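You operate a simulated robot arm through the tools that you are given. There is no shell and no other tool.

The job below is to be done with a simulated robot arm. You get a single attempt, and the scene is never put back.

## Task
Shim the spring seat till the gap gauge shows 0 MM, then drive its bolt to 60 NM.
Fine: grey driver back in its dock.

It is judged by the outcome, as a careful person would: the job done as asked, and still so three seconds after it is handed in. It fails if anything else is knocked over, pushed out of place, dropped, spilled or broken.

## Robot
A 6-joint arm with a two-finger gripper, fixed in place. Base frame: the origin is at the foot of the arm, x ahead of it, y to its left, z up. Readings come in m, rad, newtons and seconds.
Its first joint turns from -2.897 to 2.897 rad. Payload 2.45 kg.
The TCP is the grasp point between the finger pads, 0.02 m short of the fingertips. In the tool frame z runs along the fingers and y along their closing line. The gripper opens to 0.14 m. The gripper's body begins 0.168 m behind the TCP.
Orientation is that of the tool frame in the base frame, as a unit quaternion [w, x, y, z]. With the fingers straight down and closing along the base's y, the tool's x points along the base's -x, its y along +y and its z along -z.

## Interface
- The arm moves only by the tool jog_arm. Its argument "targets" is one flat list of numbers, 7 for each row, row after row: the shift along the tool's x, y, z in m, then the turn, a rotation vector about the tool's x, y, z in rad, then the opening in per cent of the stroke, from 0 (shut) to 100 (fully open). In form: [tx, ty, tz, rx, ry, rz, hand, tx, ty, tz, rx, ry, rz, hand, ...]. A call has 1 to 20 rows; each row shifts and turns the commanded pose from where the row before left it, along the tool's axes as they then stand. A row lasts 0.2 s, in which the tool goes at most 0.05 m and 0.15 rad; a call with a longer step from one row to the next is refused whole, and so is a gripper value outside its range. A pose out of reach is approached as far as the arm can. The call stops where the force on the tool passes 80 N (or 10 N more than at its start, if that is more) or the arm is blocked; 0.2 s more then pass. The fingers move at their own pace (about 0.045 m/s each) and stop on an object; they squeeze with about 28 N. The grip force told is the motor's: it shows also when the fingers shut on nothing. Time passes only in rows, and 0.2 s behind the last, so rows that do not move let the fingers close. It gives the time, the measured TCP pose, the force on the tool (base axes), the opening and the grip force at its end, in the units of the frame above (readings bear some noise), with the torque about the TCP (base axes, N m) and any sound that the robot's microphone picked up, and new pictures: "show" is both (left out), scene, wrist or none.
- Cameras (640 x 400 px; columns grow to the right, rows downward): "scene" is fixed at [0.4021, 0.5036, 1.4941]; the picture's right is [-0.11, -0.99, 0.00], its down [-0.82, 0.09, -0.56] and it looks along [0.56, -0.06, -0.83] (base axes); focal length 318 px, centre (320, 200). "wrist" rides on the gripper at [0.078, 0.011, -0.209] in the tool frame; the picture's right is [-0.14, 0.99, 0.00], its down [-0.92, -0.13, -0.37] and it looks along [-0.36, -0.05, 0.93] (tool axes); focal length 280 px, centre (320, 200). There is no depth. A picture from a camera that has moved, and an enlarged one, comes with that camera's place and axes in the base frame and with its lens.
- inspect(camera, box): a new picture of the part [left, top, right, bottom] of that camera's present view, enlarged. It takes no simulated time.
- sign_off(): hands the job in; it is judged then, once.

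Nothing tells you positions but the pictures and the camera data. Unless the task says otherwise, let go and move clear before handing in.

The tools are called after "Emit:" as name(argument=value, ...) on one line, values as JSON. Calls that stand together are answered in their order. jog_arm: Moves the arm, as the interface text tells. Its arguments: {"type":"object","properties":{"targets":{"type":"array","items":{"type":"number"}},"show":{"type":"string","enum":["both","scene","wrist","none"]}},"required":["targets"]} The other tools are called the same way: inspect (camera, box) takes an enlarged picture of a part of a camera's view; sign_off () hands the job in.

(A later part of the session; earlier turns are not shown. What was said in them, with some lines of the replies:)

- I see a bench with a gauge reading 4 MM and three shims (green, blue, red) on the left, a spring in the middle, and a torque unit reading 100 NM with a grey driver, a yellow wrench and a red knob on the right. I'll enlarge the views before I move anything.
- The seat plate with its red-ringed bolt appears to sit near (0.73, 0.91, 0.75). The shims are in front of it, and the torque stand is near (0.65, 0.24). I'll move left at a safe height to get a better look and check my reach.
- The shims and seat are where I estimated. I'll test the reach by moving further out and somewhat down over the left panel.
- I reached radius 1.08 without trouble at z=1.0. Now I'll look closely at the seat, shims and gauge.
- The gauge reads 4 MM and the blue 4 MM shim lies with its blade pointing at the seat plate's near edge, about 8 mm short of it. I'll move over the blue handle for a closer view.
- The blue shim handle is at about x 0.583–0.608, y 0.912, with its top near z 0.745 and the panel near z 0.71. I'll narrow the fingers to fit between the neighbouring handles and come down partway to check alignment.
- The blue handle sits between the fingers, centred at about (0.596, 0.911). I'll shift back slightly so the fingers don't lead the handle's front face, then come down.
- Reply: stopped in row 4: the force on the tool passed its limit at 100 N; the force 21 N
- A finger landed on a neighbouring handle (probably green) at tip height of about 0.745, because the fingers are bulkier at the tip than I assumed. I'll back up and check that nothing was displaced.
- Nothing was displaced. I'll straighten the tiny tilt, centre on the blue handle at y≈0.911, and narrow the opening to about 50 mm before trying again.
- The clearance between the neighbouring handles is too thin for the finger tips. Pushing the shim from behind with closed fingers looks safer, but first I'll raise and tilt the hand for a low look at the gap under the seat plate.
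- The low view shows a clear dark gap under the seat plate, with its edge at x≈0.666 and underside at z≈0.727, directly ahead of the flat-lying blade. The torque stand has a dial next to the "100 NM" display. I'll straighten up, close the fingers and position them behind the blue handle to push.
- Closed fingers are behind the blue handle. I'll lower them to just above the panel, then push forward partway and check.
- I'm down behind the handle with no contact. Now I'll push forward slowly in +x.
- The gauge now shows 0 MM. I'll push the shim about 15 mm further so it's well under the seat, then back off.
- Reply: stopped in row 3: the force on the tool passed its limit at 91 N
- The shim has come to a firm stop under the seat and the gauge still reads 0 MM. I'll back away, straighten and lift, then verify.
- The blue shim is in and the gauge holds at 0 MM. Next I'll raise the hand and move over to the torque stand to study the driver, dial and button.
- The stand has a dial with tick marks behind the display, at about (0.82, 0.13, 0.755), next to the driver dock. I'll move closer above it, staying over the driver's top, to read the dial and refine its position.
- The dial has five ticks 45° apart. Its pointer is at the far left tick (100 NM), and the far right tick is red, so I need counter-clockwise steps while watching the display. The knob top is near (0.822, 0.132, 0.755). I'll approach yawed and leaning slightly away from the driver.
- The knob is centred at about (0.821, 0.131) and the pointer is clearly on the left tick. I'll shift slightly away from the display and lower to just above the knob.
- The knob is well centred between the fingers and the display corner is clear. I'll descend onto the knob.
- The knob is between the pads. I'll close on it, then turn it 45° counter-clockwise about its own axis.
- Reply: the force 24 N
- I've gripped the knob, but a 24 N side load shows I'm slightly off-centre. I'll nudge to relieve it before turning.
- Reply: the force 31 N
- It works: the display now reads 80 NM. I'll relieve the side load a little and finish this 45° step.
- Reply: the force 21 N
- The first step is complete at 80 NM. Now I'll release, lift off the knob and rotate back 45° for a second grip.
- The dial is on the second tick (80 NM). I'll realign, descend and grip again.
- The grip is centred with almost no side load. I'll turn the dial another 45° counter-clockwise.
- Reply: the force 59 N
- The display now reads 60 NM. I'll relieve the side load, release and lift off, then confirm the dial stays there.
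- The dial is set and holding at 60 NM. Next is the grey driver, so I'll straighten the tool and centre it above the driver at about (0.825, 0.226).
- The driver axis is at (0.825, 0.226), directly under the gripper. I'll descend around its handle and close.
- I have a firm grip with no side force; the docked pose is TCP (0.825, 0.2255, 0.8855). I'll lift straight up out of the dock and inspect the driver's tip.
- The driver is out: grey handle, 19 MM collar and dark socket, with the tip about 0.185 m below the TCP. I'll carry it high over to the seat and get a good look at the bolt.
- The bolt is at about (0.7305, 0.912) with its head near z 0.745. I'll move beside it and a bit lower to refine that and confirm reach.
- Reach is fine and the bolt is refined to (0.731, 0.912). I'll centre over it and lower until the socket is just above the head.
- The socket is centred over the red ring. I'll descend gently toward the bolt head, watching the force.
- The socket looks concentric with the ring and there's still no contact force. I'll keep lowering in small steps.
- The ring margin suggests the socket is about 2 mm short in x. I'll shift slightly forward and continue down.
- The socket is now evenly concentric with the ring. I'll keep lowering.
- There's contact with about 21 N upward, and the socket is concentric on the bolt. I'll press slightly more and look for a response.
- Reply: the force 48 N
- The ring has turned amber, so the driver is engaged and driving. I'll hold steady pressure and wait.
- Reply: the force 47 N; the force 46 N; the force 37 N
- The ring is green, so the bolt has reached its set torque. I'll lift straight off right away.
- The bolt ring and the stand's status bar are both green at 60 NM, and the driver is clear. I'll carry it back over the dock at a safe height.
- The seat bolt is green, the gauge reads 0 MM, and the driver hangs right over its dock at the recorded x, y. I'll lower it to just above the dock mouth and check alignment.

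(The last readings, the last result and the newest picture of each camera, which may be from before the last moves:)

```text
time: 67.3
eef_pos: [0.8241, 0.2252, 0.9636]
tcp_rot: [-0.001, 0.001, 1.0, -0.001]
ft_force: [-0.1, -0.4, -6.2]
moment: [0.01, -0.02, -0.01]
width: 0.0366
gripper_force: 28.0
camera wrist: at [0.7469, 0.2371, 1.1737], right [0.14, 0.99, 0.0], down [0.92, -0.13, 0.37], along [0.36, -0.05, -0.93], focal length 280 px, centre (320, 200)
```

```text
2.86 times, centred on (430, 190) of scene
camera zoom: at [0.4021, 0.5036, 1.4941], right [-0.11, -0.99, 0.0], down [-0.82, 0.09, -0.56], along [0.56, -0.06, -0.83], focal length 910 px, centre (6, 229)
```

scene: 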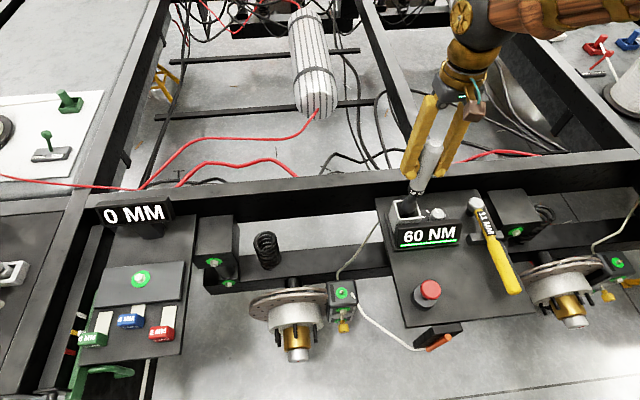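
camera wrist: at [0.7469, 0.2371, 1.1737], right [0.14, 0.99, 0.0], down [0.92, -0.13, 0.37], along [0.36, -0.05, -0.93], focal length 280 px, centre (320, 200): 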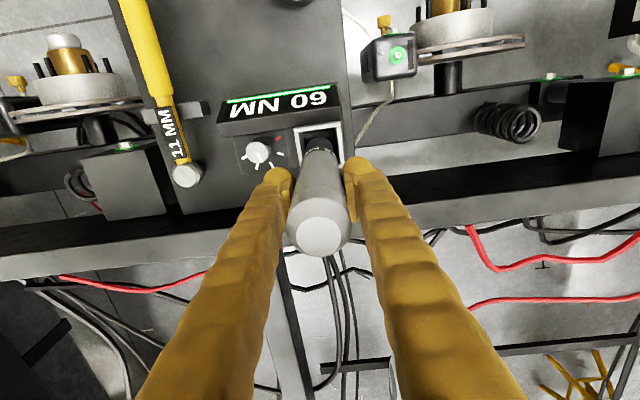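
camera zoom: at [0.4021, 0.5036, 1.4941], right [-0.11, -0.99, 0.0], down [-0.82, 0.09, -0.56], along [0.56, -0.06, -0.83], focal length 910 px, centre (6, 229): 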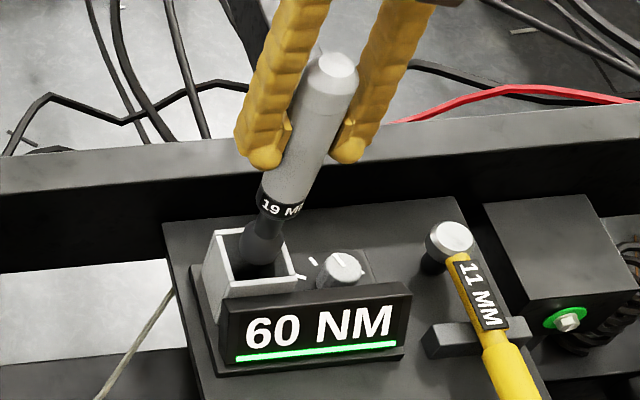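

The socket is centred in the dock opening. I'll lower it slowly toward the docked height.

Emit:
jog_arm(targets=[0, 0.0002, 0.01, 0, 0, 0, 0, 0, 0, 0.01, 0, 0, 0, 0, 0, 0, 0.01, 0, 0, 0, 0, 0, 0, 0.01, 0, 0, 0, 0, 0, 0, 0.01, 0, 0, 0, 0, 0, 0, 0.01, 0, 0, 0, 0, 0, 0, 0.01, 0, 0, 0, 0, 0, 0, 0.005, 0, 0, 0, 0, 0, 0, 0, 0, 0, 0, 0])

Emit:
inspect(camera="scene", box=[370, 120, 490, 260])

```text
time: 69.3
eef_pos: [0.824, 0.2249, 0.8903]
tcp_rot: [-0.001, 0.001, 1.0, 0.0]
ft_force: [0.0, -1.3, -6.5]
moment: [0.03, -0.03, 0.0]
width: 0.0368
gripper_force: 28.0
camera wrist: at [0.7463, 0.2375, 1.0987], right [0.14, 0.99, 0.0], down [0.92, -0.13, 0.37], along [0.36, -0.05, -0.93], focal length 280 px, centre (320, 200)
```

scene: 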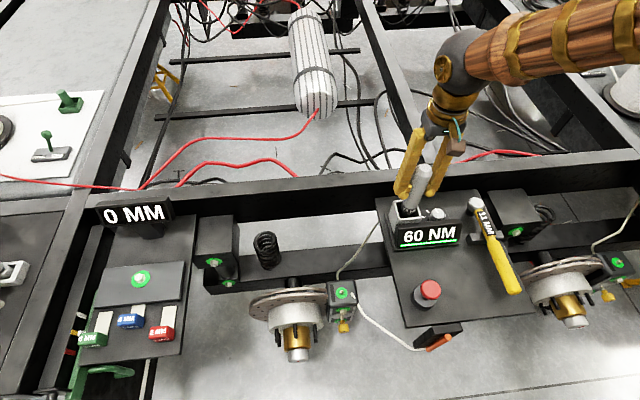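
wrist: 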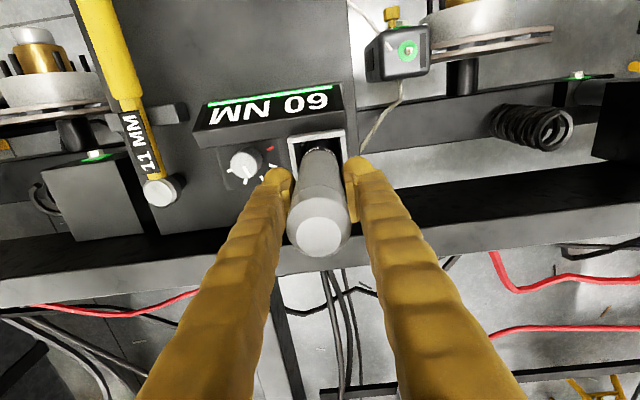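

```text
2.86 times, centred on (430, 190) of scene
camera zoom: at [0.4021, 0.5036, 1.4941], right [-0.11, -0.99, 0.0], down [-0.82, 0.09, -0.56], along [0.56, -0.06, -0.83], focal length 910 px, centre (6, 229)
```

zoom: 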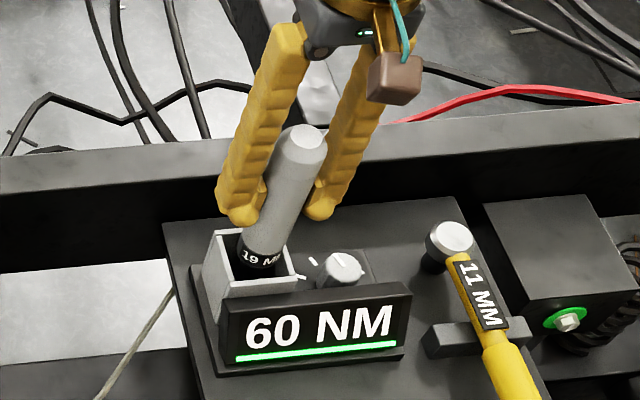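

The driver is nearly seated and still hanging free. I'll lower in 2 mm steps until it rests on the dock floor.

Emit:
jog_arm(targets=[0, 0, 0.002, 0, 0, 0, 0, 0, 0, 0.002, 0, 0, 0, 0, 0, 0, 0, 0, 0, 0, 0], show="none")

```text
time: 70.1
eef_pos: [0.8232, 0.2251, 0.8846]
tcp_rot: [-0.001, 0.001, 1.0, -0.001]
ft_force: [-1.1, -0.4, -5.6]
moment: [0.0, -0.02, 0.0]
width: 0.0366
gripper_force: 27.7
```

Emit:
jog_arm(targets=[0, 0, 0.002, 0, 0, 0, 0, 0, 0, 0, 0, 0, 0, 0], show="none")

```text
time: 70.7
eef_pos: [0.8247, 0.2254, 0.8839]
tcp_rot: [0.0, 0.001, 1.0, 0.0]
ft_force: [-0.5, -1.2, 5.7]
moment: [-0.07, 0.35, 0.04]
width: 0.0365
gripper_force: 28.3
```

The driver is resting on the dock floor. I'll open the fingers and let it settle.

Emit:
jog_arm(targets=[0, 0, -0.0008, 0, 0, 0, 30, 0, 0, 0, 0, 0, 0, 45, 0, 0, 0, 0, 0, 0, 60, 0, 0, 0, 0, 0, 0, 60, 0, 0, 0, 0, 0, 0, 60])

Emit:
inspect(camera="scene", box=[370, 120, 490, 260])

```text
time: 71.9
eef_pos: [0.8236, 0.2247, 0.8842]
tcp_rot: [-0.002, 0.001, 1.0, -0.002]
ft_force: [-0.1, 0.3, -0.2]
moment: [0.04, -0.03, 0.01]
width: 0.0839
gripper_force: 0.1
camera wrist: at [0.7463, 0.2373, 1.0934], right [0.14, 0.99, 0.0], down [0.92, -0.13, 0.37], along [0.36, -0.05, -0.93], focal length 280 px, centre (320, 200)
```

scene: 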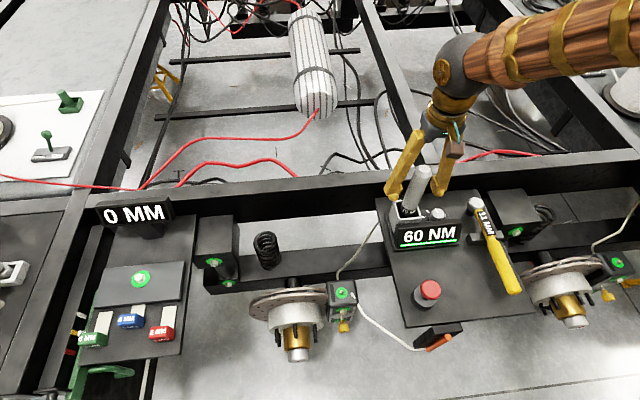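
wrist: 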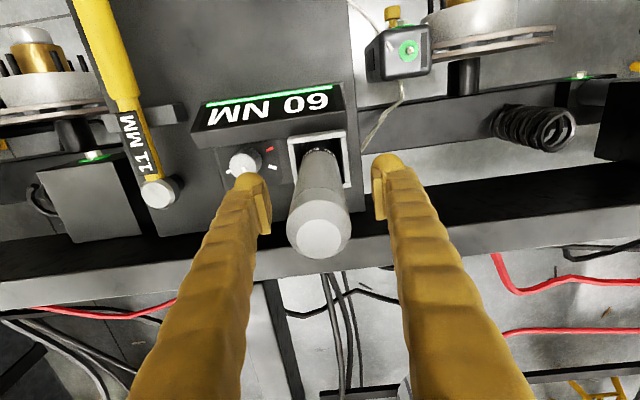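

```text
2.86 times, centred on (430, 190) of scene
camera zoom: at [0.4021, 0.5036, 1.4941], right [-0.11, -0.99, 0.0], down [-0.82, 0.09, -0.56], along [0.56, -0.06, -0.83], focal length 910 px, centre (6, 229)
```

zoom: 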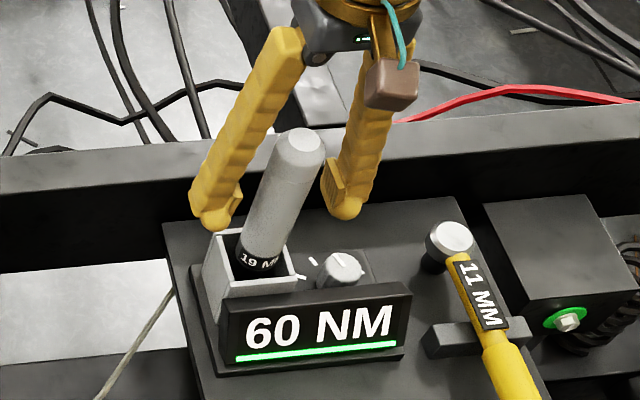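

The driver stands in its dock and the fingers are clear on both sides. I'll rise straight up, move away and check everything.

Emit:
jog_arm(targets=[0, 0, -0.03, 0, 0, 0, 60, 0, 0, -0.045, 0, 0, 0, 60, 0, 0, -0.045, 0, 0, 0, 60, 0, 0, -0.045, 0, 0, 0, 60, 0, 0, -0.045, 0, 0, 0, 60, 0.008, 0.045, 0, 0, 0, 0, 60, 0.008, 0.045, 0, 0, 0, 0, 60, 0.008, 0.045, 0, 0, 0, 0, 60, 0.008, 0.045, 0, 0, 0, 0, 60, 0, 0, 0, 0, 0, 0, 60, 0, 0, 0, 0, 0, 0, 60, 0, 0, 0, 0, 0, 0, 60])

Emit:
inspect(camera="scene", box=[370, 140, 510, 260])

Emit:
inspect(camera="scene", box=[80, 180, 230, 350])

Emit:
inspect(camera="wrist", box=[0, 0, 640, 400])

```text
time: 74.5
eef_pos: [0.7911, 0.4065, 1.0929]
tcp_rot: [-0.001, 0.001, 1.0, -0.001]
ft_force: [-0.5, 0.0, -0.5]
moment: [0.02, -0.03, -0.02]
width: 0.084
gripper_force: 0.2
camera wrist: at [0.7148, 0.4182, 1.3024], right [0.14, 0.99, 0.0], down [0.92, -0.13, 0.37], along [0.36, -0.05, -0.93], focal length 280 px, centre (320, 200)
```

scene: 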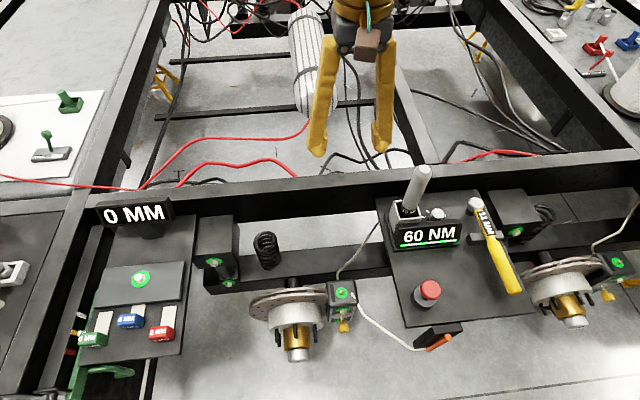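
wrist: 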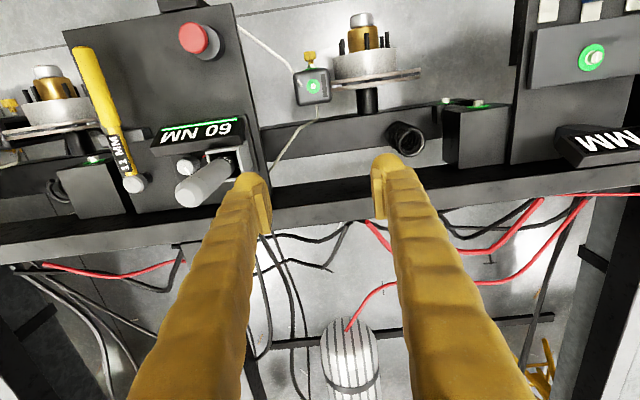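

```text
3.33 times, centred on (440, 200) of scene
camera zoom: at [0.4021, 0.5036, 1.4941], right [-0.11, -0.99, 0.0], down [-0.82, 0.09, -0.56], along [0.56, -0.06, -0.83], focal length 1061 px, centre (-80, 200)
```

zoom: 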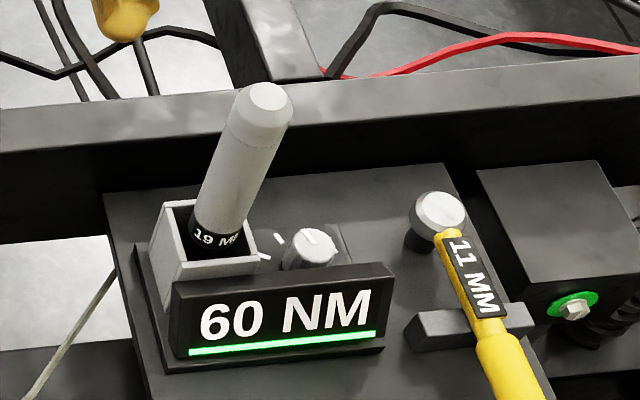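

```text
2.35 times, centred on (155, 265) of scene
camera zoom: at [0.4021, 0.5036, 1.4941], right [-0.11, -0.99, 0.0], down [-0.82, 0.09, -0.56], along [0.56, -0.06, -0.83], focal length 749 px, centre (708, 47)
```

zoom: 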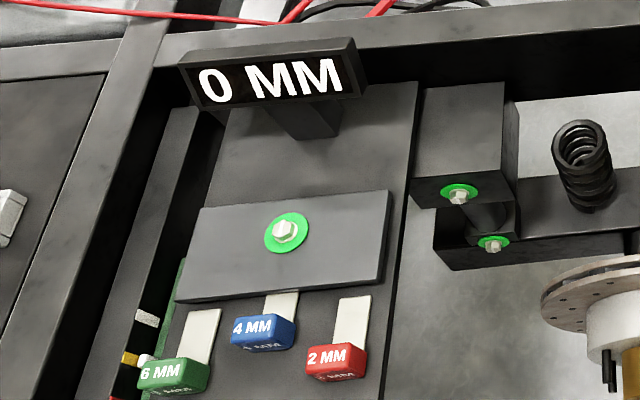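

```text
1.00 times, centred on (320, 200) of wrist (not enlarged: the box is as wide or as high as the picture)
camera zoom: at [0.7148, 0.4182, 1.3024], right [0.14, 0.99, 0.0], down [0.92, -0.13, 0.37], along [0.36, -0.05, -0.93], focal length 280 px, centre (320, 200)
```

zoom: 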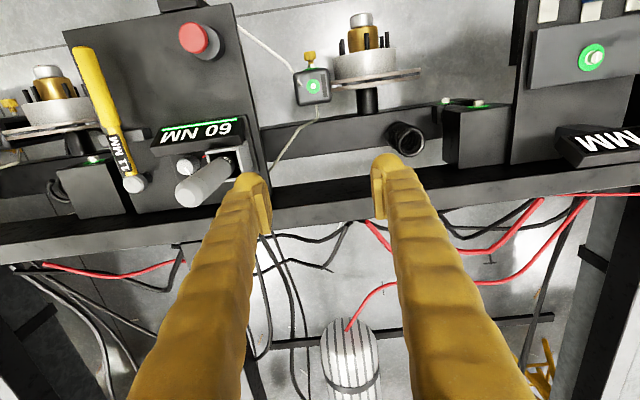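

The gap gauge reads 0 MM with the blue 4 MM shim under the seat. The seat bolt's ring is green at the 60 NM setting, and the grey driver is upright in its dock. The other shims, the wrench and everything else look undisturbed, and the arm is clear, so I'm handing the job in.

Emit:
sign_off()

```text
The job is handed in.
```

The job is handed in: the gap gauge reads 0 MM, the seat bolt is driven with the driver set to 60 NM, and the grey driver is back in its dock.

- **Shim:** I pushed the blue 4 MM shim under the seat until it came to a firm stop. The gauge went from 4 MM to 0 MM and has stayed there.
- **Bolt:** I turned the stand's dial from 100 to 60 NM and held the driver on the bolt. The bolt's ring went from red to amber to green, and the bar under the stand's "60 NM" display also turned green.
- **Driver:** it is upright in its dock. The gripper is open and clear of everything.

While lining up on the blue shim, a finger pressed hard on one of the neighbouring shim handles (about 100 N). I backed off, and neither the red nor the green shim looked displaced in the final pictures. Everything else also looked undisturbed.
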